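You operate a simulated robot arm through the tools that you are given. There is no shell and no other tool. Be economical: measure what you need, move in short steps, check, and stop when the job is done.

You are at the controls of a simulated robot arm. One attempt, no reset.

## Task
Shut the boiler flap. Stack the short grey pot labelled "J-53" from the top of the floor bench on top of the short grey pot marked "J-57". Put the small white cup marked "J-21" from the top of the board stack on the top of the meter stand and the small white cup that says "J-24" on the shelf under the jig. Fetch the black cup and stand it on the top of the fixings bench. Take the eye wash bottle from the top of the board stack and leave it on the grey tile there. Take the white sack marked "Level mix" from the clear end of the power bench and put it on the low shelf of the power bench. The order is free. Set down upright: black cup, eye wash bottle.

It is judged by the outcome, as a careful person would: the job done as asked, and still so three seconds after it is handed in. It fails if anything else is knocked over, pushed out of place, dropped, spilled or broken.

## Robot
A 6-joint arm with a two-finger parallel gripper on a trunk, on a base that drives. Base frame: it is fixed to the floor where the robot stands at the start and does not move with it; the origin is under the middle of the robot, x ahead of it, y to its left, z up. Readings come in cm, degrees, newtons and seconds.
With the tool pointing down near the work surface it reaches from about 26 to 68 cm from the robot's upright axis, wherever it stands. Its first joint turns from -166.0 to 166.0 degrees. Places, roughly: black cup (6x6x9 cm) [-520, 1030, 80]; boiler flap [80, 0, 140]; eye wash bottle [-500, 1025, 75]; grey tile (9x9x1 cm) [-510, 1010, 80]; low shelf of the power bench [-670, 1100, 40]; shelf under the jig [-440, 980, 40]; short grey pot [-625, 625, 75]; small white cup [-525, 1025, 75]; top of the fixings bench [-430, 940, 80]; top of the meter stand [-390, 860, 80]; white sack [-700, 1100, 100]. Payload 4.1 kg.
Tool frame: the origin (TCP) lies between the finger pads and is the grasp point; the fingertips stand 2.3 cm ahead of it; z points along the fingers, y is the line along which they close. Largest opening 9.4 cm; finger width 3.8, thickness 1; the body of the gripper, 5.4 by 9.6 cm, starts 3.9 cm behind the TCP.
Orientation is told as [roll, pitch, yaw] about the base's x, y, z axes, in that order, counted from this pose: with the fingers straight down and closing along the base's y, the tool's x points along the base's -x, its y along +y and its z along -z.

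## Interface
- The arm moves only by the tool send_rows. Its argument "commands" is a list of rows, each a list of 6 numbers: the shift along the base's x, y, z in cm, then the turn, a rotation vector about the base's x, y, z in degrees. In form: [[x, y, z, wx, wy, wz], ...]. A call has 1 to 20 rows; each row shifts and turns the commanded pose from where the row before left it. "fingers" is the closure, from 0 (fully open) to 1 (shut), set as the call begins (left out, the last holds). Each row takes 0.2 s and may step no farther than 5 cm and 8.6 degrees from the row before; otherwise, or with a gripper value out of range, the whole call is refused. Where a pose cannot be reached the arm comes as near as it can. A force on the tool above 40 N (or 10 N above the force at the start of the call, whichever is more), or a blocked arm, ends the call early, and 0.2 s more pass. Each finger travels about 4.5 cm/s and halts on what it meets, pressing with about 30 N; the grip force reading is that of the motor and also rises with nothing between the fingers. The clock runs only during rows and for 0.2 s after the last one: add rows that do not move to give the fingers time. The reply holds the time, the measured pose of the TCP, the force on the tool along the base axes, the opening and the grip force, in the units named above and with some noise, with the torque about the TCP (base axes, N m) and any sound that the robot's microphone picked up.
- Cameras (640 x 400 px; columns grow to the right, rows downward): "scene" is now at [2.73, 13.24, 136.25]; the picture's right is [-0.36, -0.93, 0.00], its down [-0.19, 0.07, -0.98] and it looks along [0.92, -0.35, -0.20] (base axes); focal length 240 px, centre (320, 200). "wrist" rides on the gripper at [8.6, 1.6, -7.5] in the tool frame; the picture's right is [-0.18, 0.98, 0.00], its down [-0.58, -0.11, -0.81] and it looks along [-0.79, -0.15, 0.59] (tool axes); focal length 243 px, centre (320, 200). There is no depth. A picture from a camera that has moved, and an enlarged one, comes with that camera's place and axes in the base frame and with its lens.
- camera(camera): a new picture of that camera. No time passes.
- move_column(by): slides the trunk up (or, below 0, down) by that many cm; the arm and the scene camera ride with it, the base frame stays. It gives what a move gives, with no picture.
- base_move(legs): drives the robot by 1 to 6 legs, each [ahead, turn to the left] in cm and degrees, along the robot's own axes; the way and the turn of a leg run together, so that a leg with both is an arc; at most 150 cm and 180 degrees a leg. The arm and the cameras ride along, it lands a little off, and it stops where it bumps. It gives what a move gives.
- aim_head(pan, tilt): turns the head with the scene camera to pan (to the left, within 155 degrees either way) and tilt (down, from -29 to 69), counted from straight ahead of the robot. It gives what a move gives.
- inspect(camera, box): a new picture of the part [left, top, right, bottom] of that camera's present view, enlarged. No time passes.
- job_done(): hands the job in; it is judged then, once.

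Go step by step. Nothing tells you exact positions but the pictures and the camera data: compare them with the known pose of the tool, close in by small moves and look again before you grip or let go. The budget is 196 turns and 166 pictures, counting those below and the enlarged ones. Unless the task says otherwise, let go and move clear before handing in, and close with one line.

The tools are called as a command line: name --pt "numbers of a row" for each row, then --argument value for the rest, lists and objects as JSON in quotes. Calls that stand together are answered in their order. send_rows: Moves the arm, as the interface text tells. Its arguments: {"type":"object","properties":{"commands":{"type":"array","items":{"type":"array","items":{"type":"number"}}},"fingers":{"type":"number"}},"required":["commands"]} The other tools are called the same way: move_column (by) slides the trunk up or down; base_move (legs) drives the base; aim_head (pan, tilt) turns the head that bears the scene camera; camera (camera) takes a picture; inspect (camera, box) takes an enlarged picture of a part of a camera's view; job_done () hands the job in.

At the start:

```text
clock: 0.0
ee_pos: [38.99, 17.92, 100.08]
orientation: [0.1, 0.1, 0.0]
force: [-0.2, 0.4, 0.3]
moment: [-0.02, -0.01, -0.02]
grip_width: 9.41
grasp_force: 0.0
trunk travel left (down, up): [-27.5, 31.5]
robot x, y, heading: [-0.26, 0.13, -0.0]
head pan, tilt: [-20.8, 11.5]
```

scene: 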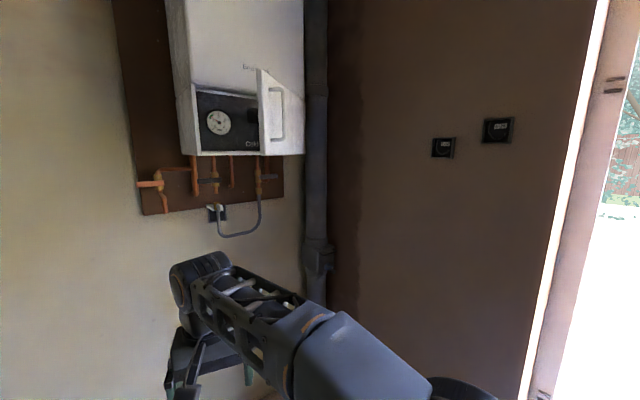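
wrist: 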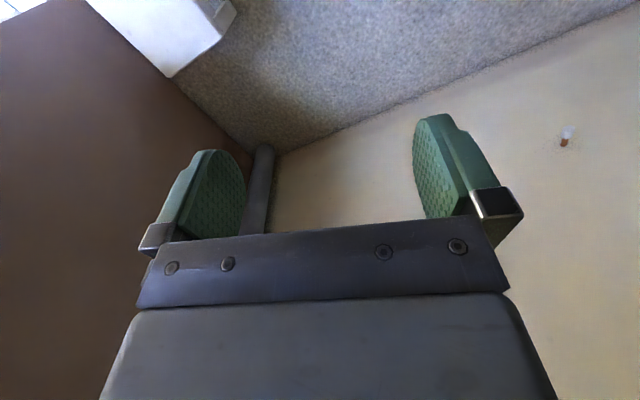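

I see the boiler ahead with its flap standing open. I'll look closer at it before moving.

inspect --camera "scene" --box '[160, 40, 340, 220]'

aim_head --pan 0 --tilt 5

camera --camera "scene"

```text
2.22 times, centred on (250, 130) of scene
camera zoom: at [2.73, 13.24, 136.25], right [-0.36, -0.93, 0.0], down [-0.19, 0.07, -0.98], along [0.92, -0.35, -0.2], focal length 533 px, centre (476, 356)
```

zoom: 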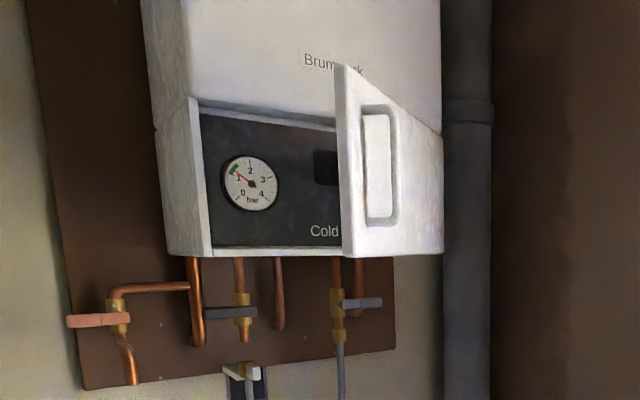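

```text
clock: 0.8
ee_pos: [39.1, 18.02, 99.87]
orientation: [0.0, 0.0, 0.0]
force: [0.4, -0.1, 0.2]
moment: [-0.03, 0.01, 0.02]
grip_width: 9.38
grasp_force: 0.0
trunk travel left (down, up): [-27.5, 31.5]
robot x, y, heading: [-0.18, 0.2, 0.0]
head pan, tilt: [0.0, 5.0]
```

```text
162 pictures are left
camera scene: at [3.2, 16.55, 137.29], right [0.0, -1.0, 0.0], down [-0.09, 0.0, -1.0], along [1.0, 0.0, -0.09], focal length 240 px, centre (320, 200)
```

scene: 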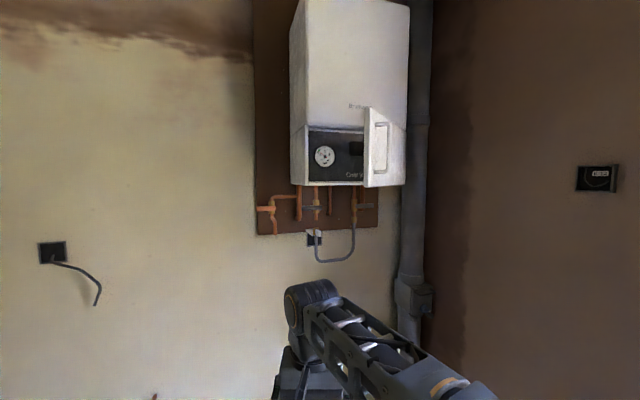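

The flap hinges on its right side (near [80,-10]) and stands ~50° open, its free edge near [60,6], z 135–154. I'll raise the trunk and point the tool forward to push it shut.

move_column --by 25

send_rows --pt "0 -1.5 1.2 0 -8.2 0" --pt "0 -1.5 1.2 0 -8.2 0" --pt "0 -1.5 1.2 0 -8.2 0" --pt "0 -1.5 1.2 0 -8.2 0" --pt "1 -1.5 1.2 0 -8.2 0" --pt "1 -1.5 1.2 0 -8.2 0" --pt "1 -1.5 1.2 0 -8.2 0" --pt "1 -1.5 1.2 0 -8.2 0" --pt "1 -1.5 1.2 0 -8.2 0" --pt "1 -1.5 1.2 0 -8.2 0" --pt "1 -1.5 1.2 0 -8 0" --fingers 1

camera --camera "scene"

camera --camera "wrist"

```text
clock: 3.4
ee_pos: [39.19, 17.99, 124.93]
orientation: [-0.1, 0.0, 0.2]
force: [0.5, -0.1, -0.5]
moment: [-0.03, 0.04, -0.01]
grip_width: 9.38
grasp_force: 0.1
trunk travel left (down, up): [-52.5, 6.5]
robot x, y, heading: [0.33, 0.08, 0.0]
head pan, tilt: [0.0, 5.0]
```

```text
clock: 5.8
ee_pos: [45.54, 2.09, 137.33]
orientation: [-0.3, -85.1, -1.0]
force: [0.7, -0.7, -0.3]
moment: [0.0, 0.0, 0.02]
grip_width: 0.0
grasp_force: 29.8
out of reach, approached as far as the arm can: row 11
trunk travel left (down, up): [-52.5, 6.5]
robot x, y, heading: [-0.26, 0.01, 0.2]
head pan, tilt: [0.0, 5.0]
```

```text
161 pictures are left
camera scene: at [3.2, 16.55, 162.29], right [0.0, -1.0, 0.0], down [-0.09, 0.0, -1.0], along [1.0, 0.0, -0.09], focal length 240 px, centre (320, 200)
```

scene: 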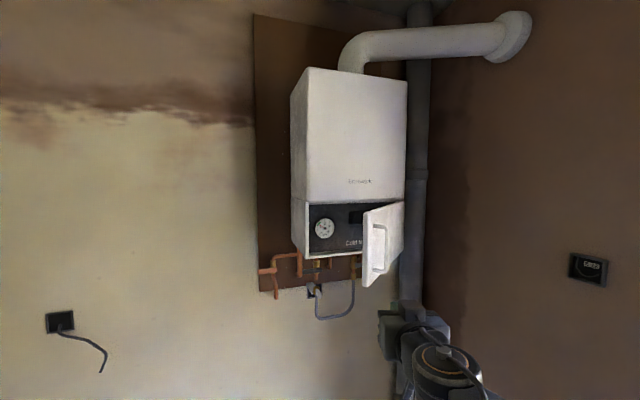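

```text
160 pictures are left
camera wrist: at [37.52, 3.96, 129.36], right [0.04, 0.98, 0.18], down [-0.76, -0.09, 0.65], along [0.65, -0.16, 0.74], focal length 243 px, centre (320, 200)
```

wrist: 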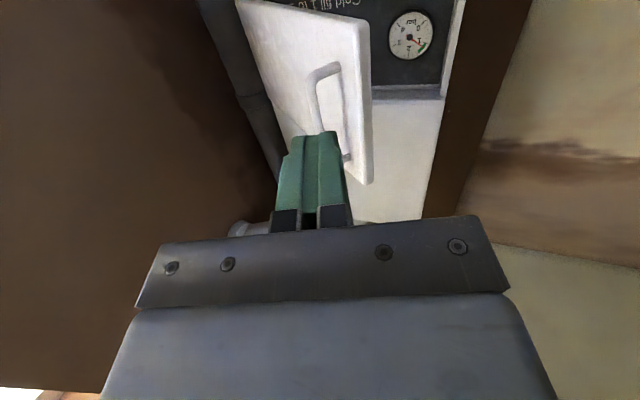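

The tool now faces the flap. I'll rise a little and push forward at y≈0, between handle and hinge.

send_rows --pt "0 -1 3 0 0 0" --pt "1 -1 3 0 0 0" --pt "4 0 0 0 0 0" --pt "4 0 0 0 0 0" --pt "3 0 0 0 0 0" --pt "3 0 0 0 0 0" --pt "2 0 0 0 0 0" --pt "2 0 0 0 0 0" --pt "2 0 0 0 0 0" --pt "2 0 0 0 0 0" --pt "2 0 0 0 0 0"

camera --camera "scene"

```text
clock: 7.2
ee_pos: [59.55, 1.22, 143.74]
orientation: [-3.6, -85.3, 3.1]
force: [-28.0, 15.5, -6.9]
moment: [-0.36, -0.25, 0.54]
grip_width: 0.02
grasp_force: 30.3
trunk travel left (down, up): [-52.5, 6.5]
robot x, y, heading: [-0.17, -0.29, 0.5]
head pan, tilt: [0.0, 5.0]
stopped in row 7: the force on the tool passed its limit at 57 N (the readings are from after the stop); the commanded pose is now the measured one
```

```text
159 pictures are left
camera scene: at [2.38, 16.92, 162.25], right [0.01, -1.0, 0.0], down [-0.08, 0.0, -1.0], along [1.0, 0.01, -0.08], focal length 240 px, centre (320, 200)
```

scene: 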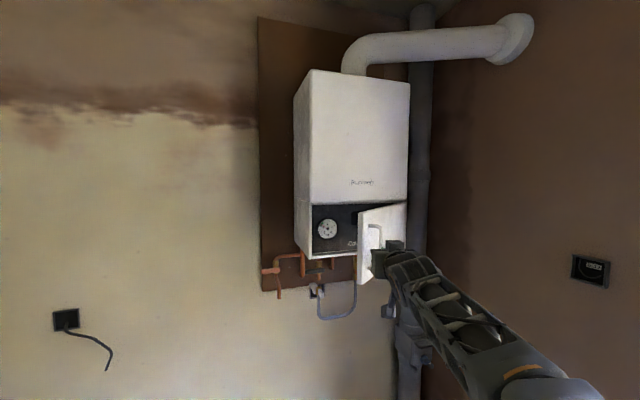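

Contact made and the flap moved slightly. I'll push slower, along the arc of the flap.

send_rows --pt "0.7 0.7 0 0 0 0" --pt "0.7 0.7 0 0 0 0" --pt "0.7 0.7 0 0 0 0" --pt "0.7 0.7 0 0 0 0" --pt "0.7 0.7 0 0 0 0" --pt "0.8 0.7 0 0 0 0" --pt "0.8 0.6 0 0 0 0" --pt "0.8 0.6 0 0 0 0"

camera --camera "scene"

camera --camera "wrist"

```text
clock: 7.7
ee_pos: [59.83, 1.83, 143.81]
orientation: [-4.1, -85.3, 3.8]
force: [-28.1, 16.4, -6.8]
moment: [-0.31, -0.27, 0.62]
grip_width: 0.01
grasp_force: 29.7
trunk travel left (down, up): [-52.5, 6.5]
robot x, y, heading: [-0.15, -0.07, 0.5]
head pan, tilt: [0.0, 5.0]
stopped in row 2: the force on the tool passed its limit at 44 N (the readings are from after the stop); the commanded pose is now the measured one
```

```text
158 pictures are left
camera scene: at [2.27, 16.93, 162.26], right [0.01, -1.0, 0.0], down [-0.08, 0.0, -1.0], along [1.0, 0.01, -0.08], focal length 240 px, centre (320, 200)
```

scene: 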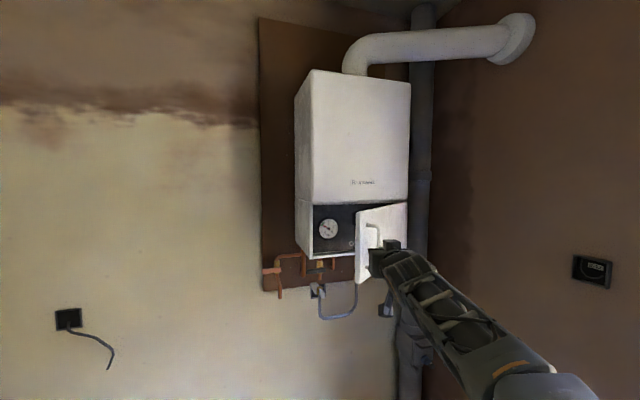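

```text
157 pictures are left
camera wrist: at [51.9, 3.55, 135.76], right [0.02, 0.98, 0.18], down [-0.76, -0.1, 0.65], along [0.65, -0.15, 0.74], focal length 243 px, centre (320, 200)
```

wrist: 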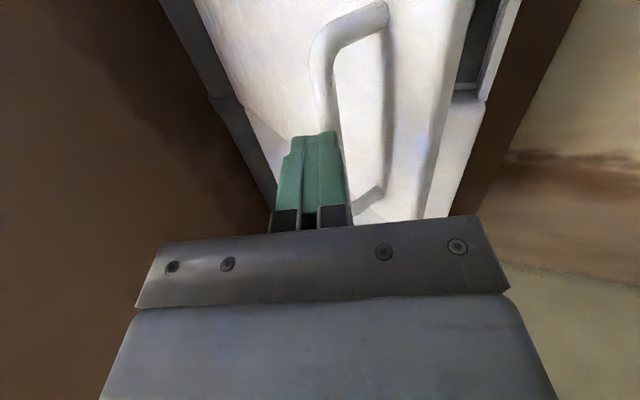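

The tip sits beside the handle and the flap yields only slowly. I'll back off and push near the free edge above the handle, where the leverage is greater.

send_rows --pt "-3 0 0 0 0 0" --pt "-3 0 0 0 0 0"

move_column --by 6

send_rows --pt "0 2.5 1.3 0 0 0" --pt "0 2.5 1.3 0 0 0" --pt "2 0 0 0 0 0" --pt "1 0 0 0 0 0"

camera --camera "scene"

camera --camera "wrist"

```text
clock: 8.3
ee_pos: [54.58, 1.45, 143.53]
orientation: [-1.7, -85.0, 1.3]
force: [-0.1, 0.2, 0.3]
moment: [-0.01, 0.02, -0.01]
grip_width: 0.0
grasp_force: 30.2
trunk travel left (down, up): [-52.5, 6.5]
robot x, y, heading: [-0.39, -0.12, 0.2]
head pan, tilt: [0.0, 5.0]
```

```text
clock: 9.3
ee_pos: [54.65, 1.44, 149.59]
orientation: [-2.1, -85.1, 1.5]
force: [0.7, 0.5, 0.6]
moment: [0.01, 0.02, -0.02]
grip_width: 0.02
grasp_force: 29.7
trunk travel left (down, up): [-58.5, 0.5]
robot x, y, heading: [0.09, 0.28, 0.4]
head pan, tilt: [0.0, 5.0]
```

```text
clock: 10.3
ee_pos: [57.27, 6.57, 152.25]
orientation: [-2.5, -85.1, 1.9]
force: [-0.5, -0.2, -0.2]
moment: [0.01, 0.01, -0.01]
grip_width: 0.0
grasp_force: 29.9
trunk travel left (down, up): [-58.5, 0.5]
robot x, y, heading: [-0.28, 0.04, 0.5]
head pan, tilt: [0.0, 5.0]
```

```text
156 pictures are left
camera scene: at [3.0, 16.58, 168.29], right [0.01, -1.0, 0.0], down [-0.09, 0.0, -1.0], along [1.0, 0.01, -0.09], focal length 240 px, centre (320, 200)
```

scene: 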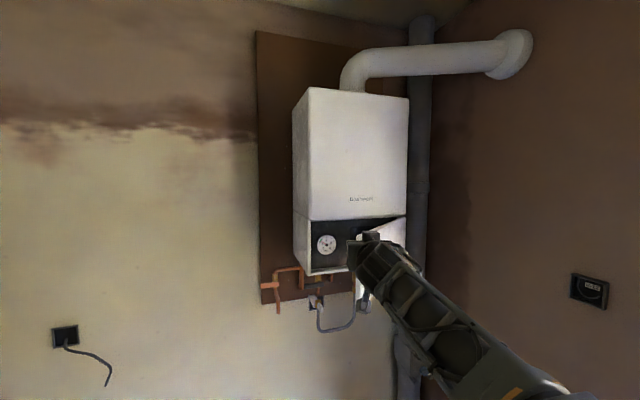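

```text
155 pictures are left
camera wrist: at [49.32, 8.31, 144.21], right [0.03, 0.98, 0.18], down [-0.75, -0.1, 0.65], along [0.66, -0.15, 0.74], focal length 243 px, centre (320, 200)
```

wrist: 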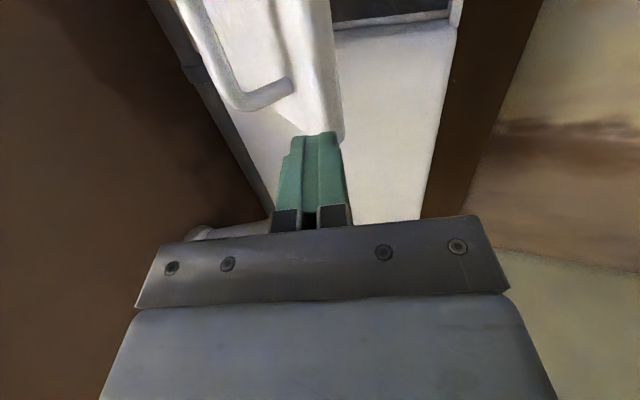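

The tip faces the strip above the handle near the free edge. Pushing gently along the arc.

send_rows --pt "0.6 0 0 0 0 0" --pt "0.6 0.2 0 0 0 0" --pt "0.6 0.3 0 0 0 0" --pt "0.6 0.4 0 0 0 0" --pt "0.6 0.4 0 0 0 0" --pt "0.6 0.4 0 0 0 0" --pt "0.6 0.4 0 0 0 0" --pt "0.6 0.4 0 0 0 0" --pt "0.6 0.4 0 0 0 0" --pt "0.6 0.4 0 0 0 0" --pt "0.6 0.4 0 0 0 0" --pt "0.6 0.3 0 0 0 0" --pt "0.6 0.3 0 0 0 0" --pt "0.6 0.3 0 0 0 0"

camera --camera "wrist"

```text
clock: 11.9
ee_pos: [61.39, 9.42, 152.3]
orientation: [-3.4, -85.1, 3.4]
force: [-19.3, 14.8, -7.3]
moment: [-0.24, -0.14, 0.31]
grip_width: 0.01
grasp_force: 29.7
trunk travel left (down, up): [-58.5, 0.5]
robot x, y, heading: [-0.15, -0.3, 1.0]
head pan, tilt: [0.0, 5.0]
stopped in row 8: the force on the tool passed its limit at 41 N (the readings are from after the stop); the commanded pose is now the measured one
```

```text
154 pictures are left
camera wrist: at [53.3, 11.11, 144.21], right [0.01, 0.98, 0.18], down [-0.75, -0.11, 0.65], along [0.66, -0.14, 0.74], focal length 243 px, centre (320, 200)
```

wrist: 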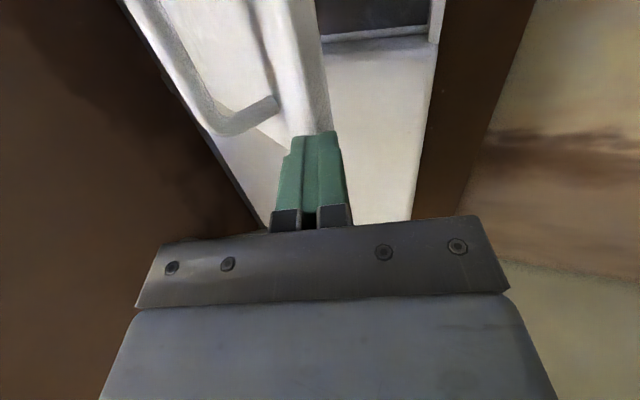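

inspect --camera "scene" --box '[260, 180, 440, 300]'

```text
3.33 times, centred on (350, 240) of scene
camera zoom: at [2.34, 16.96, 168.27], right [0.02, -1.0, 0.0], down [-0.08, 0.0, -1.0], along [1.0, 0.02, -0.08], focal length 800 px, centre (220, 67)
```

zoom: 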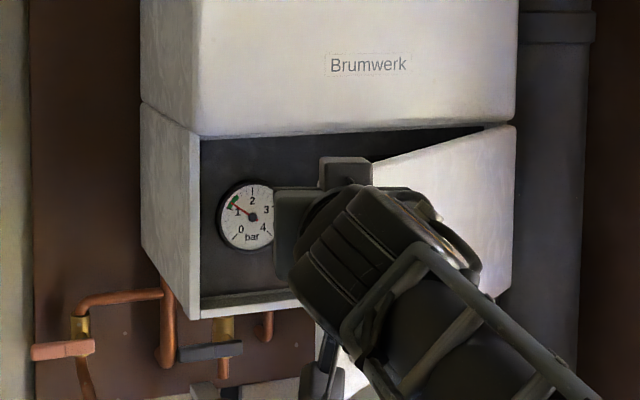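

The reaction direction (-x,+y) says I'm catching the flap's end face rather than its front. I'll back off, shift toward the hinge a few cm, and push diagonally.

send_rows --pt "-3 0 0.5 0 0 0" --pt "-2 -3 0.5 0 0 0" --pt "0 -3.5 0 0 0 0" --pt "2 0 0 0 0 0" --pt "0.6 0.6 0 0 0 0" --pt "0.6 0.6 0 0 0 0" --pt "0.6 0.6 0 0 0 0" --pt "0.6 0.6 0 0 0 0" --pt "0.6 0.6 0 0 0 0" --pt "0.6 0.6 0 0 0 0" --pt "0.6 0.6 0 0 0 0" --pt "0.6 0.6 0 0 0 0" --pt "0.6 0.6 0 0 0 0" --pt "0.6 0.6 0 0 0 0"

camera --camera "wrist"

camera --camera "scene"

```text
clock: 14.9
ee_pos: [64.91, 8.43, 153.0]
orientation: [-1.6, -84.8, 1.5]
force: [-0.3, 0.1, 1.1]
moment: [-0.02, 0.02, 0.02]
grip_width: 0.0
grasp_force: 30.3
trunk travel left (down, up): [-58.5, 0.5]
robot x, y, heading: [0.22, -0.25, 0.9]
head pan, tilt: [0.0, 5.0]
```

```text
152 pictures are left
camera wrist: at [56.77, 10.1, 145.08], right [0.02, 0.98, 0.18], down [-0.75, -0.1, 0.65], along [0.66, -0.15, 0.74], focal length 243 px, centre (320, 200)
```

wrist: 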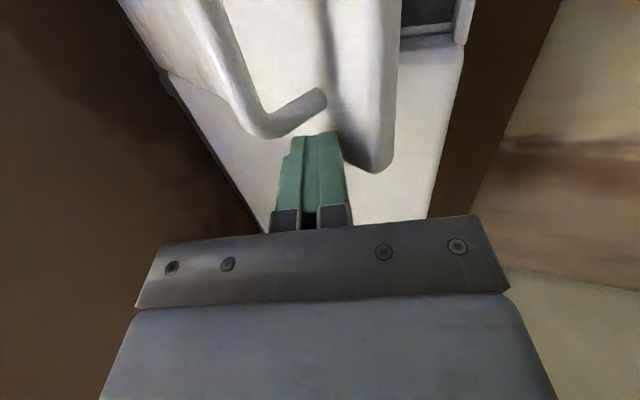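

```text
151 pictures are left
camera scene: at [2.91, 16.62, 168.29], right [0.01, -1.0, 0.0], down [-0.09, 0.0, -1.0], along [1.0, 0.01, -0.09], focal length 240 px, centre (320, 200)
```

scene: 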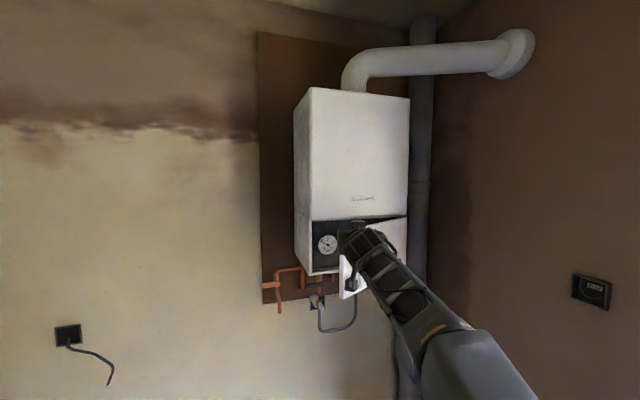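

The flap is now moving freely with almost no force. Continue along the arc.

send_rows --pt "0.8 0.5 0 0 0 0" --pt "0.8 0.5 0 0 0 0" --pt "0.8 0.5 0 0 0 0" --pt "0.8 0.4 0 0 0 0" --pt "0.8 0.4 0 0 0 0" --pt "0.8 0.3 0 0 0 0" --pt "0.8 0.3 0 0 0 0" --pt "0.8 0.2 0 0 0 0" --pt "0.8 0.1 0 0 0 0" --pt "0.8 0 0 0 0 0" --pt "0.8 0 0 0 0 0" --pt "0.8 0 0 0 0 0" --pt "0.8 0 0 0 0 0"

camera --camera "scene"

camera --camera "wrist"

```text
clock: 17.7
ee_pos: [74.77, 11.49, 152.81]
orientation: [-1.9, -84.9, 1.6]
force: [-0.5, 0.0, 0.1]
moment: [-0.02, -0.05, 0.01]
grip_width: 0.01
grasp_force: 29.8
out of reach, approached as far as the arm can: row 13
trunk travel left (down, up): [-58.5, 0.5]
robot x, y, heading: [-0.06, -0.06, 1.0]
head pan, tilt: [0.0, 5.0]
```

```text
150 pictures are left
camera scene: at [2.88, 16.6, 168.29], right [0.01, -1.0, 0.0], down [-0.09, 0.0, -1.0], along [1.0, 0.01, -0.09], focal length 240 px, centre (320, 200)
```

scene: 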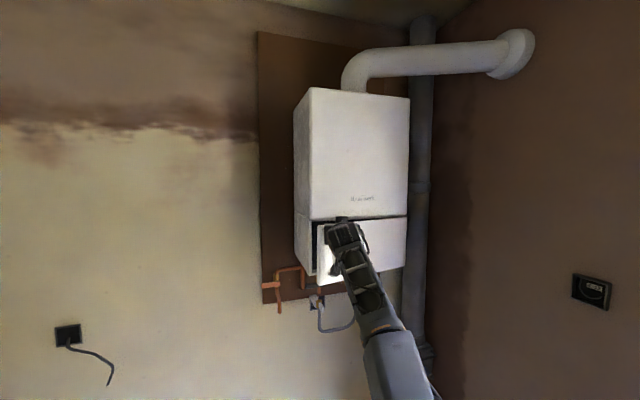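

```text
149 pictures are left
camera wrist: at [66.58, 13.17, 144.68], right [0.02, 0.98, 0.18], down [-0.75, -0.1, 0.65], along [0.66, -0.15, 0.74], focal length 243 px, centre (320, 200)
```

wrist: 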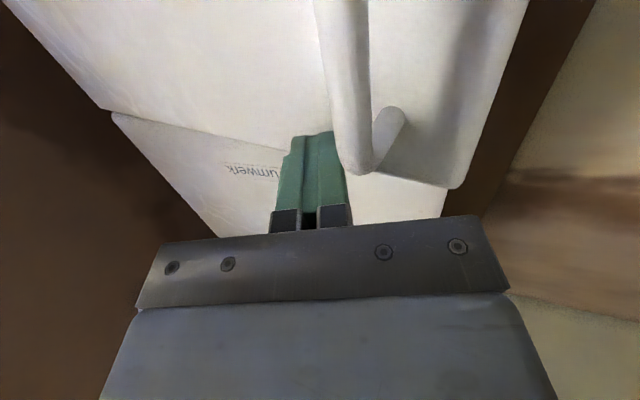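

Nearly shut (about 10° left) but the arm is at full reach. I'll drive the base ahead a few cm to finish the push.

base_move --legs '[[4, 0]]'

camera --camera "scene"

camera --camera "wrist"

```text
clock: 18.6
ee_pos: [78.9, 11.47, 152.63]
orientation: [-2.1, -84.9, 1.7]
force: [0.8, -0.2, 0.1]
moment: [0.04, 0.0, 0.02]
grip_width: 0.0
grasp_force: 29.9
trunk travel left (down, up): [-58.5, 0.5]
robot x, y, heading: [3.97, 0.15, 0.6]
head pan, tilt: [0.0, 5.0]
```

```text
148 pictures are left
camera scene: at [7.13, 16.65, 168.28], right [0.01, -1.0, 0.0], down [-0.09, 0.0, -1.0], along [1.0, 0.01, -0.09], focal length 240 px, centre (320, 200)
```

scene: 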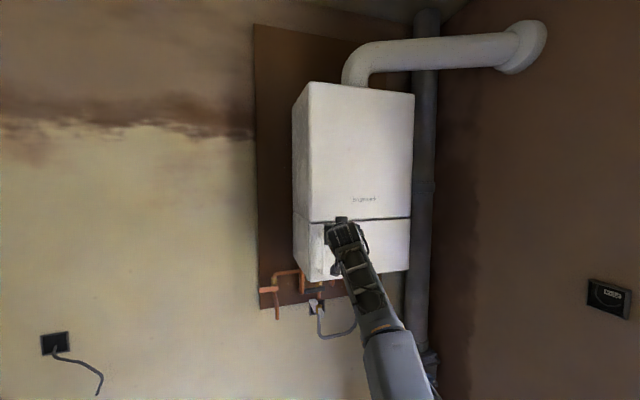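

```text
147 pictures are left
camera wrist: at [70.82, 13.16, 144.54], right [0.02, 0.98, 0.18], down [-0.75, -0.1, 0.65], along [0.66, -0.15, 0.74], focal length 243 px, centre (320, 200)
```

wrist: 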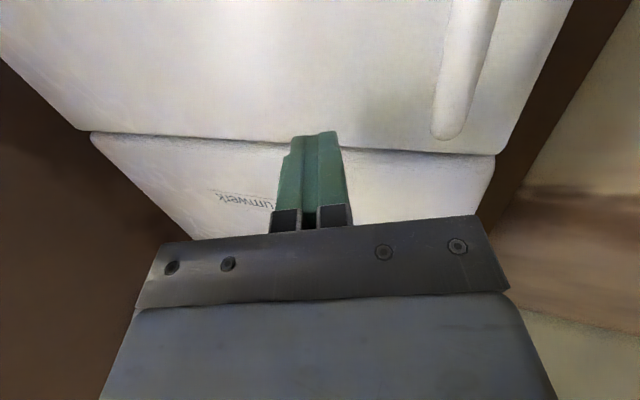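

Almost flush; still no resistance. I'll push another cm or so until contact firms up.

base_move --legs '[[1.5, 0]]'

inspect --camera "scene" --box '[280, 190, 430, 300]'

```text
clock: 19.4
ee_pos: [80.43, 11.53, 152.59]
orientation: [-2.2, -84.7, 1.9]
force: [0.2, 0.0, 0.1]
moment: [0.01, -0.04, 0.0]
grip_width: 0.01
grasp_force: 30.6
trunk travel left (down, up): [-58.5, 0.5]
robot x, y, heading: [5.22, 0.36, 0.5]
head pan, tilt: [0.0, 5.0]
```

```text
3.64 times, centred on (355, 245) of scene
camera zoom: at [8.63, 16.68, 168.28], right [0.01, -1.0, 0.0], down [-0.09, 0.0, -1.0], along [1.0, 0.01, -0.09], focal length 873 px, centre (193, 36)
```

zoom: 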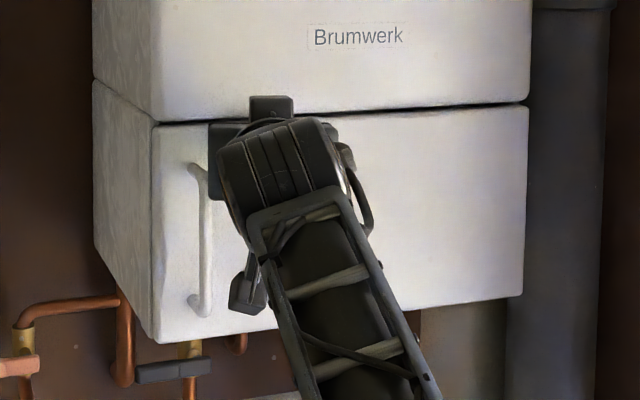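

It looks flush; one more small nudge to make sure.

base_move --legs '[[1.2, 0]]'

camera --camera "wrist"

```text
clock: 20.2
ee_pos: [80.98, 11.54, 152.87]
orientation: [-0.8, -84.8, 0.6]
force: [-12.3, -2.3, -5.1]
moment: [-0.04, -0.03, 0.08]
grip_width: 0.0
grasp_force: 29.7
trunk travel left (down, up): [-58.5, 0.5]
robot x, y, heading: [6.49, 0.06, 0.8]
head pan, tilt: [0.0, 5.0]
stopped in leg 1: the force on the tool passed its limit at 58 N (the readings are from after the stop); the commanded pose is now the measured one
```

```text
145 pictures are left
camera wrist: at [72.86, 13.24, 144.83], right [0.02, 0.98, 0.18], down [-0.75, -0.1, 0.65], along [0.66, -0.15, 0.73], focal length 243 px, centre (320, 200)
```

wrist: 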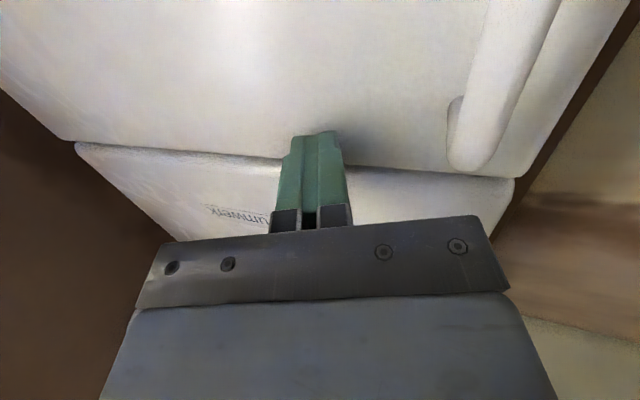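

The flap is shut against its stop. Retracting the arm to a carry pose, then looking around for the drive.

base_move --legs '[[-20, 0]]'

send_rows --pt "-4 0 0 0 0 0" --pt "-4 0 0 0 0 0" --pt "-3 -1 0 0 8.2 0" --pt "-2 -1 0 0 8.2 0" --pt "-1 -1 0 0 8.2 0" --pt "-1 -1 0 0 8.2 0" --pt "-1 -1 0 0 8.2 0" --pt "-1 -1 -1 0 8.2 0" --pt "-1 -1 -1 0 8.2 0" --pt "-1 -1 -1 0 8.2 0" --pt "0 -1 -1 0 8.2 0" --pt "0 -1 -1 0 8.2 0" --pt "0 0 0 0 3 0" --fingers 0

aim_head --pan 90 --tilt 15

camera --camera "scene"

aim_head --pan 150 --tilt 15

camera --camera "scene"

```text
clock: 21.8
ee_pos: [61.27, 11.62, 152.76]
orientation: [-1.3, -84.8, 1.4]
force: [-0.7, 0.6, 0.0]
moment: [0.0, 0.0, -0.03]
grip_width: 0.0
grasp_force: 29.9
trunk travel left (down, up): [-58.5, 0.5]
robot x, y, heading: [-13.31, -0.44, 0.8]
head pan, tilt: [0.0, 5.0]
```

```text
clock: 24.6
ee_pos: [38.12, 1.6, 141.94]
orientation: [0.0, 0.3, 0.1]
force: [0.2, 0.0, 0.3]
moment: [0.01, -0.01, -0.04]
grip_width: 9.41
grasp_force: 0.0
out of reach, approached as far as the arm can: row 8, 9, 10, 11, 12, 13
trunk travel left (down, up): [-58.5, 0.5]
robot x, y, heading: [-12.85, -0.03, 0.9]
head pan, tilt: [0.0, 5.0]
```

```text
clock: 26.3
ee_pos: [38.28, 1.73, 141.95]
orientation: [0.0, 0.1, 0.2]
force: [0.0, 0.3, 0.7]
moment: [0.01, 0.0, 0.01]
grip_width: 9.41
grasp_force: 0.0
trunk travel left (down, up): [-58.5, 0.5]
robot x, y, heading: [-13.19, -0.49, 1.2]
head pan, tilt: [90.0, 15.0]
```

```text
144 pictures are left
camera scene: at [-19.73, 25.59, 166.67], right [1.0, 0.02, 0.0], down [0.0, -0.26, -0.97], along [-0.02, 0.97, -0.26], focal length 240 px, centre (320, 200)
```

scene: 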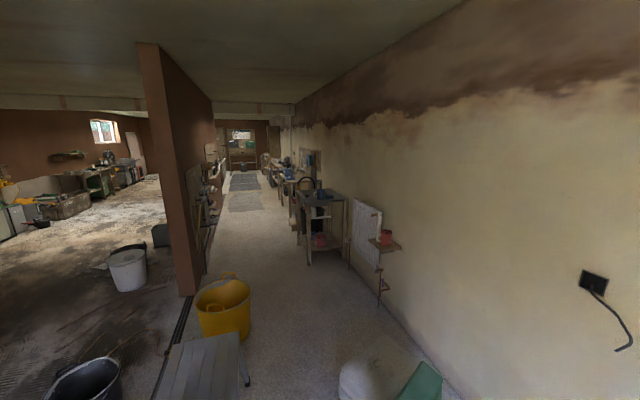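

```text
clock: 27.6
ee_pos: [38.11, 1.77, 142.0]
orientation: [0.0, 0.1, 0.2]
force: [-0.5, 0.3, 0.0]
moment: [0.0, -0.01, -0.04]
grip_width: 9.4
grasp_force: 0.1
trunk travel left (down, up): [-58.5, 0.5]
robot x, y, heading: [-12.98, -0.29, 0.9]
head pan, tilt: [150.0, 15.0]
```

```text
143 pictures are left
camera scene: at [-27.74, 20.79, 166.67], right [0.49, 0.87, 0.0], down [0.23, -0.13, -0.97], along [-0.84, 0.47, -0.26], focal length 240 px, centre (320, 200)
```

scene: 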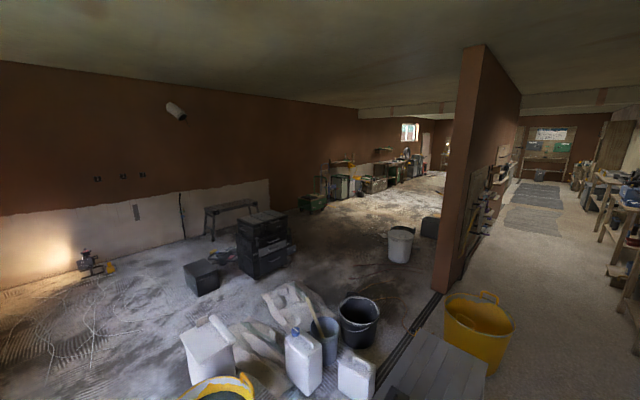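

Flap shut. The room is long, running roughly along (-0.3,0.95), with two bays divided by a partition. Let me zoom to plan the route.

inspect --camera "scene" --box '[300, 110, 640, 310]'

aim_head --pan 105 --tilt 12

inspect --camera "scene" --box '[160, 90, 480, 290]'

```text
1.88 times, centred on (470, 210) of scene
camera zoom: at [-27.74, 20.79, 166.67], right [0.49, 0.87, 0.0], down [0.23, -0.13, -0.97], along [-0.84, 0.47, -0.26], focal length 452 px, centre (38, 181)
```

zoom: 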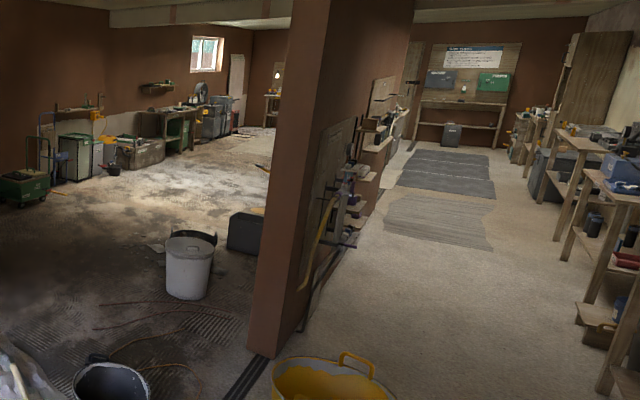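

```text
clock: 28.7
ee_pos: [38.19, 1.73, 141.97]
orientation: [0.0, 0.3, 0.0]
force: [0.4, -0.6, 0.0]
moment: [0.04, 0.0, 0.01]
grip_width: 9.4
grasp_force: 0.1
trunk travel left (down, up): [-58.5, 0.5]
robot x, y, heading: [-12.99, -0.49, 1.0]
head pan, tilt: [105.0, 12.0]
```

```text
2.00 times, centred on (320, 190) of scene
camera zoom: at [-22.15, 25.21, 167.16], right [0.96, 0.28, 0.0], down [0.06, -0.2, -0.98], along [-0.27, 0.94, -0.21], focal length 480 px, centre (320, 220)
```

zoom: 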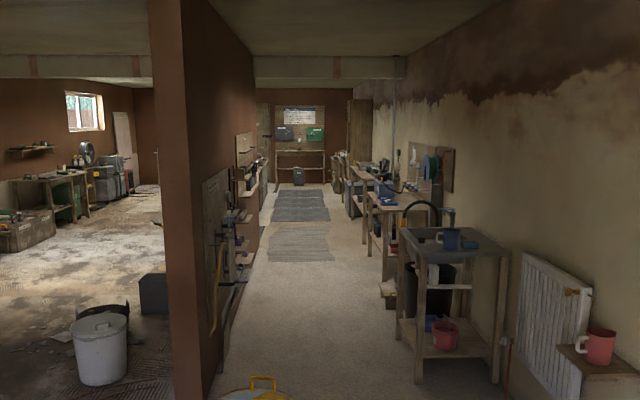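

The targets lie far along the room past the partition. I'll take the corridor on the right: turn left and drive down between the yellow bucket and the right-hand wall, checking as I go.

base_move --legs '[[0, 93], [120, 0]]'

aim_head --pan 0 --tilt 25

camera --camera "scene"

```text
clock: 36.7
ee_pos: [-25.85, 124.23, 141.93]
orientation: [0.1, 0.1, 96.1]
force: [0.2, -0.3, -0.1]
moment: [0.01, 0.09, -0.01]
grip_width: 9.37
grasp_force: 0.2
trunk travel left (down, up): [-58.5, 0.5]
robot x, y, heading: [-17.31, 73.51, 107.6]
head pan, tilt: [105.0, 12.0]
stopped in leg 2: the robot was blocked; the commanded pose is now the measured one
```

```text
clock: 38.5
ee_pos: [-26.13, 124.23, 141.88]
orientation: [0.0, 0.2, 96.3]
force: [0.0, 0.0, 1.3]
moment: [0.01, -0.01, 0.01]
grip_width: 9.4
grasp_force: 0.0
trunk travel left (down, up): [-58.5, 0.5]
robot x, y, heading: [-17.56, 73.54, 107.7]
head pan, tilt: [0.0, 25.0]
```

```text
140 pictures are left
camera scene: at [-34.34, 71.24, 165.05], right [0.95, 0.31, 0.0], down [0.13, -0.4, -0.91], along [-0.28, 0.86, -0.42], focal length 240 px, centre (320, 200)
```

scene: 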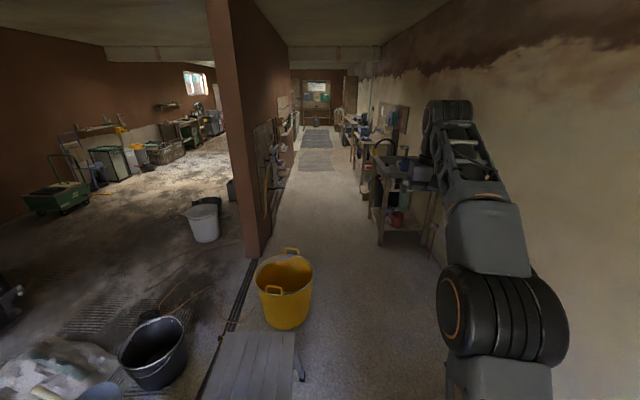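

The base got blocked by something; I'll look down at the floor in front.

aim_head --pan 0 --tilt 66

camera --camera "scene"

aim_head --pan -50 --tilt 55

camera --camera "scene"

```text
clock: 39.6
ee_pos: [-26.22, 124.18, 141.92]
orientation: [0.0, 0.1, 96.3]
force: [-0.1, 0.3, -0.3]
moment: [0.0, 0.0, 0.0]
grip_width: 9.38
grasp_force: 0.1
trunk travel left (down, up): [-58.5, 0.5]
robot x, y, heading: [-17.35, 72.87, 107.7]
head pan, tilt: [0.0, 66.0]
```

```text
139 pictures are left
camera scene: at [-33.34, 68.13, 159.38], right [0.95, 0.3, 0.0], down [0.28, -0.87, -0.41], along [-0.12, 0.39, -0.91], focal length 240 px, centre (320, 200)
```

scene: 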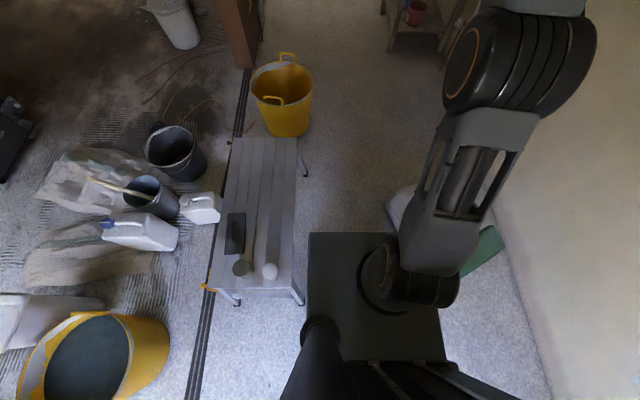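

```text
clock: 40.8
ee_pos: [-26.07, 124.28, 141.85]
orientation: [0.0, 0.2, 96.3]
force: [-1.6, -0.1, 0.7]
moment: [0.03, -0.02, 0.0]
grip_width: 9.38
grasp_force: 0.0
trunk travel left (down, up): [-58.5, 0.5]
robot x, y, heading: [-17.45, 73.53, 107.8]
head pan, tilt: [-50.0, 55.0]
```

```text
138 pictures are left
camera scene: at [-27.69, 68.57, 160.64], right [0.85, -0.53, 0.0], down [-0.44, -0.69, -0.57], along [0.31, 0.49, -0.82], focal length 240 px, centre (320, 200)
```

scene: 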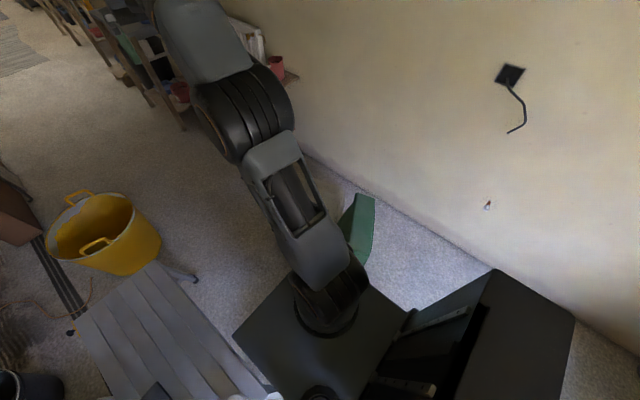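

The stool on the left and a white/green object on the right leave a tight gap. Checking with the wrist camera.

camera --camera "wrist"

aim_head --pan -20 --tilt 60

send_rows --pt "-4.5 -1 0 0 0 0" --pt "-4.5 -1 0 0 0 0" --pt "-4.5 -1 0 0 0 0" --pt "-4.5 -2 0 0 0 0" --pt "-4 -2 0 0 0 0" --pt "-4 -2 0 0 0 0"

camera --camera "scene"

```text
137 pictures are left
camera wrist: at [-26.79, 115.51, 149.32], right [-1.0, 0.08, 0.0], down [0.04, 0.59, 0.8], along [0.06, 0.8, -0.59], focal length 243 px, centre (320, 200)
```

wrist: 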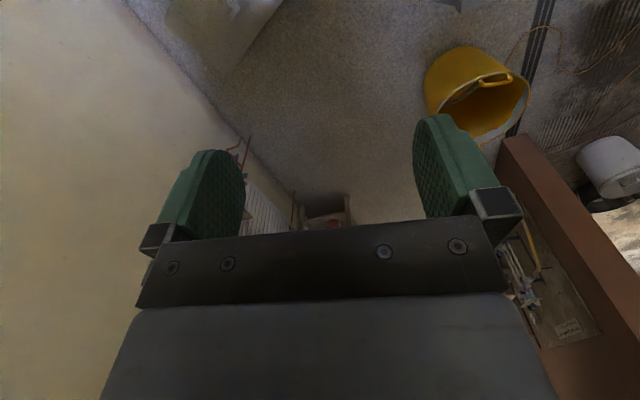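

```text
clock: 41.8
ee_pos: [-26.22, 124.17, 141.93]
orientation: [0.1, 0.2, 96.3]
force: [-0.9, -0.5, -0.3]
moment: [0.01, -0.01, 0.02]
grip_width: 9.4
grasp_force: 0.0
trunk travel left (down, up): [-58.5, 0.5]
robot x, y, heading: [-17.37, 73.26, 108.2]
head pan, tilt: [-20.0, 60.0]
```

```text
clock: 43.2
ee_pos: [-51.64, 114.49, 140.45]
orientation: [0.0, 0.2, 96.3]
force: [0.4, 0.2, 0.0]
moment: [0.0, 0.02, 0.0]
grip_width: 9.41
grasp_force: 0.2
out of reach, approached as far as the arm can: row 3, 4, 6
trunk travel left (down, up): [-58.5, 0.5]
robot x, y, heading: [-17.66, 73.08, 107.6]
head pan, tilt: [-20.0, 60.0]
```

```text
136 pictures are left
camera scene: at [-31.36, 69.09, 160.03], right [1.0, -0.04, 0.0], down [-0.03, -0.87, -0.5], along [0.02, 0.5, -0.87], focal length 240 px, centre (320, 200)
```

scene: 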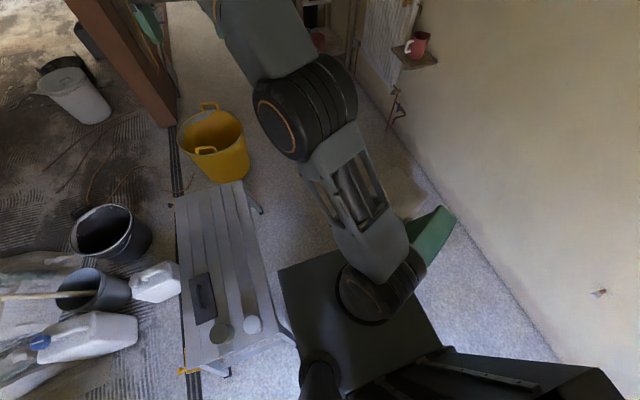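

The stool leg on the left is what blocked me. I'll back up a bit, shift about 5 cm to the right and proceed straight down the corridor.

base_move --legs '[[-20, 0], [0, -8.5], [36, 0], [0, 8]]'

camera --camera "scene"

```text
clock: 47.0
ee_pos: [-42.13, 124.0, 140.31]
orientation: [0.0, 0.2, 85.9]
force: [-0.2, -1.1, 0.3]
moment: [0.04, 0.0, -0.01]
grip_width: 9.4
grasp_force: 0.0
trunk travel left (down, up): [-58.5, 0.5]
robot x, y, heading: [-19.8, 77.45, 88.9]
head pan, tilt: [-20.0, 60.0]
stopped in leg 3: the robot was blocked; the commanded pose is now the measured one
```

```text
135 pictures are left
camera scene: at [-34.11, 77.21, 160.04], right [0.93, -0.36, 0.0], down [-0.31, -0.81, -0.5], along [0.18, 0.47, -0.87], focal length 240 px, centre (320, 200)
```

scene: 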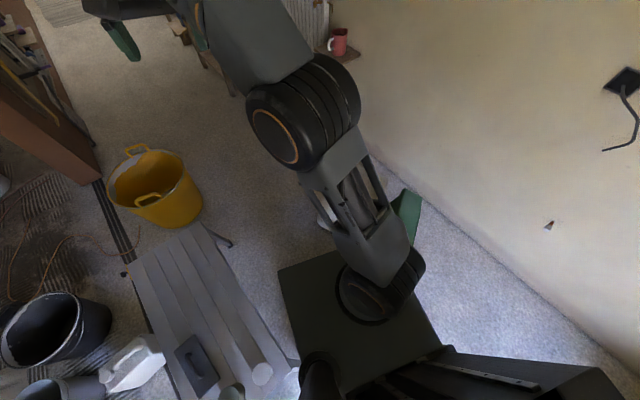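

Now the right front touches the white object. I'll back off and take a proper look at it.

base_move --legs '[[-40, 0], [0, 18]]'

aim_head --pan -10 --tilt 45

camera --camera "scene"

camera --camera "wrist"

```text
clock: 47.7
ee_pos: [-41.94, 124.32, 140.06]
orientation: [-0.2, 0.5, 85.6]
force: [0.2, -0.3, 0.4]
moment: [-0.01, 0.03, 0.01]
grip_width: 9.39
grasp_force: 0.0
trunk travel left (down, up): [-58.5, 0.5]
robot x, y, heading: [-19.68, 76.66, 88.3]
head pan, tilt: [-20.0, 60.0]
stopped in leg 1: the robot was blocked; the commanded pose is now the measured one
```

```text
clock: 48.5
ee_pos: [-41.88, 124.3, 140.11]
orientation: [-0.2, 0.5, 85.6]
force: [1.2, -0.4, 0.2]
moment: [-0.01, 0.0, 0.0]
grip_width: 9.38
grasp_force: 0.0
trunk travel left (down, up): [-58.5, 0.5]
robot x, y, heading: [-19.42, 76.74, 88.5]
head pan, tilt: [-10.0, 45.0]
```

```text
134 pictures are left
camera scene: at [-34.91, 79.16, 161.98], right [0.98, -0.2, 0.0], down [-0.14, -0.69, -0.71], along [0.14, 0.69, -0.71], focal length 240 px, centre (320, 200)
```

scene: 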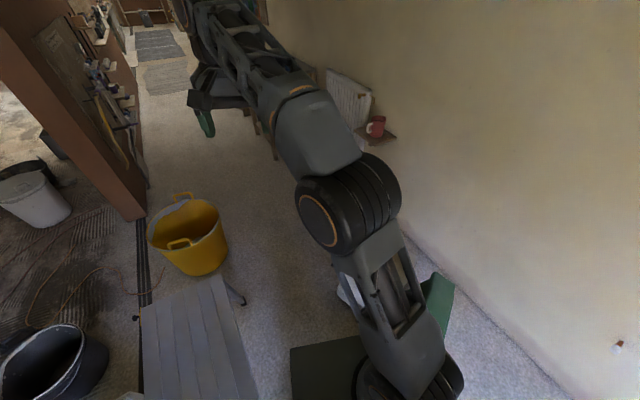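

```text
133 pictures are left
camera wrist: at [-44.16, 115.93, 147.44], right [-0.97, 0.26, -0.01], down [0.15, 0.58, 0.8], along [0.21, 0.77, -0.6], focal length 243 px, centre (320, 200)
```

wrist: 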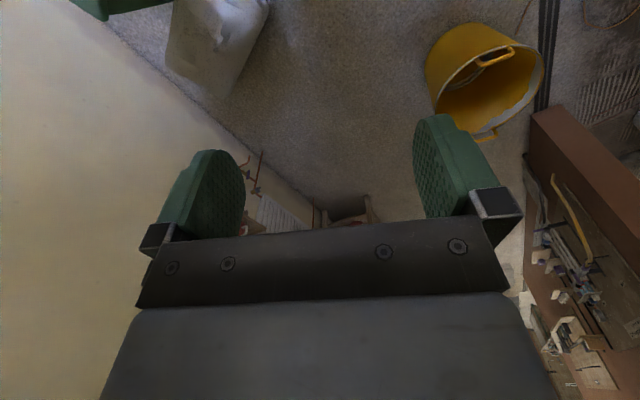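

I'm wedged beside the stool leg; turning back left should free it. The stool hasn't moved.

base_move --legs '[[0, 12]]'

base_move --legs '[[-15, 0]]'

camera --camera "scene"

```text
clock: 49.7
ee_pos: [-51.16, 119.26, 139.96]
orientation: [-0.3, 0.5, 97.4]
force: [-0.2, -0.9, 0.4]
moment: [0.04, -0.03, 0.0]
grip_width: 9.41
grasp_force: 0.1
trunk travel left (down, up): [-58.5, 0.5]
robot x, y, heading: [-19.51, 77.06, 96.8]
head pan, tilt: [-10.0, 45.0]
```

```text
clock: 50.9
ee_pos: [-48.7, 114.35, 139.79]
orientation: [-0.4, 0.3, 94.7]
force: [-2.3, 0.8, -0.8]
moment: [-0.01, -0.09, 0.0]
grip_width: 9.42
grasp_force: 0.1
trunk travel left (down, up): [-58.5, 0.5]
robot x, y, heading: [-17.75, 71.6, 84.5]
head pan, tilt: [-10.0, 45.0]
stopped in leg 1: the robot was blocked; the commanded pose is now the measured one
```

```text
132 pictures are left
camera scene: at [-33.28, 74.58, 161.94], right [0.96, -0.26, 0.0], down [-0.18, -0.68, -0.71], along [0.19, 0.68, -0.71], focal length 240 px, centre (320, 200)
```

scene: 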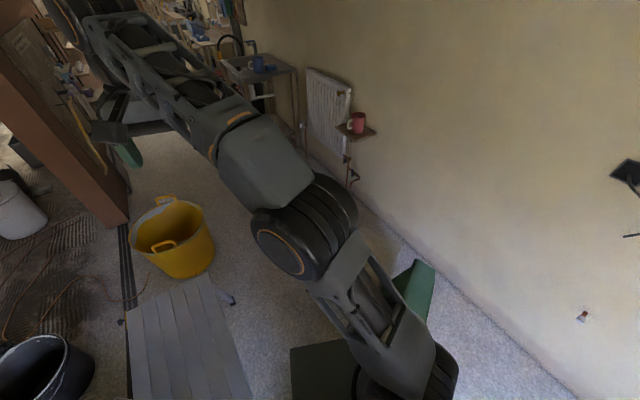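

Still catching at the left rear; let me look down on the left side.

aim_head --pan 80 --tilt 66

camera --camera "scene"

aim_head --pan -150 --tilt 60

camera --camera "scene"

```text
clock: 52.6
ee_pos: [-48.13, 114.65, 140.01]
orientation: [-0.2, 0.4, 94.5]
force: [0.2, 0.2, 0.4]
moment: [0.01, 0.03, -0.01]
grip_width: 9.41
grasp_force: 0.0
trunk travel left (down, up): [-58.5, 0.5]
robot x, y, heading: [-18.09, 71.72, 85.0]
head pan, tilt: [80.0, 66.0]
```

```text
131 pictures are left
camera scene: at [-40.74, 68.43, 159.38], right [0.26, 0.96, 0.0], down [0.88, -0.24, -0.41], along [-0.39, 0.11, -0.91], focal length 240 px, centre (320, 200)
```

scene: 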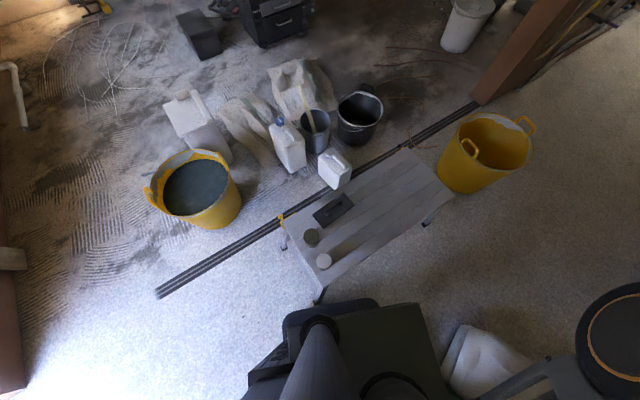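

```text
clock: 55.9
ee_pos: [-48.09, 114.66, 139.89]
orientation: [-0.2, 0.2, 94.5]
force: [0.4, 0.7, -0.8]
moment: [0.01, 0.04, -0.03]
grip_width: 9.41
grasp_force: 0.1
trunk travel left (down, up): [-58.5, 0.5]
robot x, y, heading: [-18.06, 71.43, 84.7]
head pan, tilt: [-150.0, 60.0]
```

```text
130 pictures are left
camera scene: at [-32.22, 60.8, 160.04], right [-0.91, -0.42, 0.0], down [-0.36, 0.79, -0.5], along [0.21, -0.45, -0.87], focal length 240 px, centre (320, 200)
```

scene: 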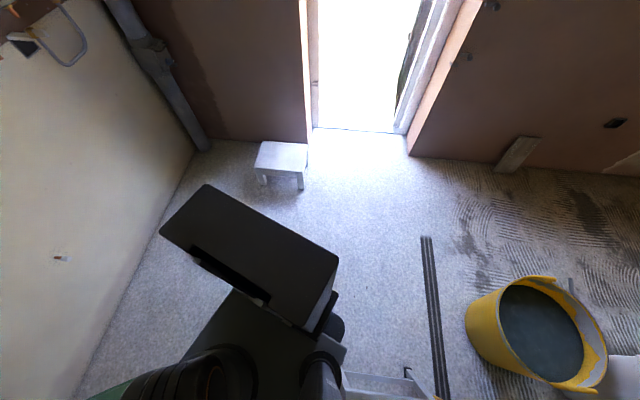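

Now it's clear: stool leg (-47,70) and a white bag (left edge v≈-27) leave only ~50 cm, too narrow. I'll turn parallel to the stool, reverse out, and go round through the open left bay instead.

base_move --legs '[[0, 24]]'

base_move --legs '[[-30, 0]]'

```text
clock: 57.4
ee_pos: [-61.42, 103.01, 139.49]
orientation: [0.2, -0.5, 114.7]
force: [0.3, -0.7, -0.5]
moment: [0.0, -0.03, 0.0]
grip_width: 9.41
grasp_force: 0.0
trunk travel left (down, up): [-58.5, 0.5]
robot x, y, heading: [-17.24, 73.3, 97.2]
head pan, tilt: [-150.0, 60.0]
stopped in leg 1: the robot was blocked; the commanded pose is now the measured one
```

```text
clock: 59.5
ee_pos: [-57.22, 73.44, 139.57]
orientation: [0.3, -0.4, 114.1]
force: [0.4, -0.7, 0.2]
moment: [0.06, 0.0, -0.01]
grip_width: 9.41
grasp_force: 0.1
trunk travel left (down, up): [-58.5, 0.5]
robot x, y, heading: [-13.78, 43.55, 96.6]
head pan, tilt: [-150.0, 60.0]
```

Free. I'll back up further and survey the bay route.

base_move --legs '[[-45, 0], [0, 60]]'

aim_head --pan 0 --tilt 35

camera --camera "scene"

```text
clock: 64.9
ee_pos: [-55.65, -26.1, 139.49]
orientation: [0.3, -0.4, 174.9]
force: [0.8, 0.0, 0.4]
moment: [0.02, 0.03, 0.02]
grip_width: 9.39
grasp_force: 0.0
trunk travel left (down, up): [-58.5, 0.5]
robot x, y, heading: [-7.98, -2.41, 157.5]
head pan, tilt: [-150.0, 60.0]
```

```text
clock: 67.3
ee_pos: [-55.67, -26.09, 139.52]
orientation: [0.4, -0.3, 174.8]
force: [-0.3, 0.6, -0.8]
moment: [-0.01, -0.03, 0.0]
grip_width: 9.38
grasp_force: 0.1
trunk travel left (down, up): [-58.5, 0.5]
robot x, y, heading: [-8.14, -2.7, 157.3]
head pan, tilt: [0.0, 35.0]
```

```text
129 pictures are left
camera scene: at [-16.97, -17.09, 163.47], right [0.38, 0.92, 0.0], down [0.53, -0.22, -0.82], along [-0.76, 0.31, -0.57], focal length 240 px, centre (320, 200)
```

scene: 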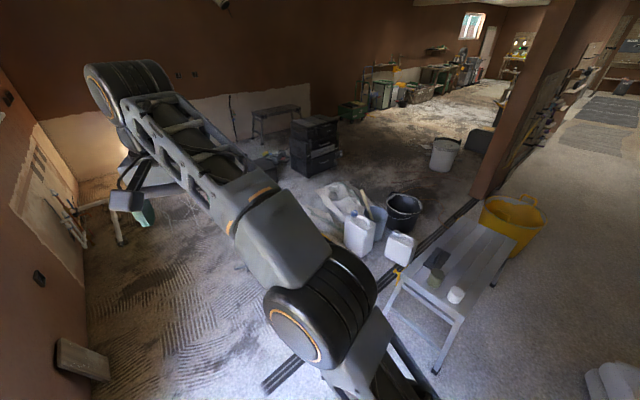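

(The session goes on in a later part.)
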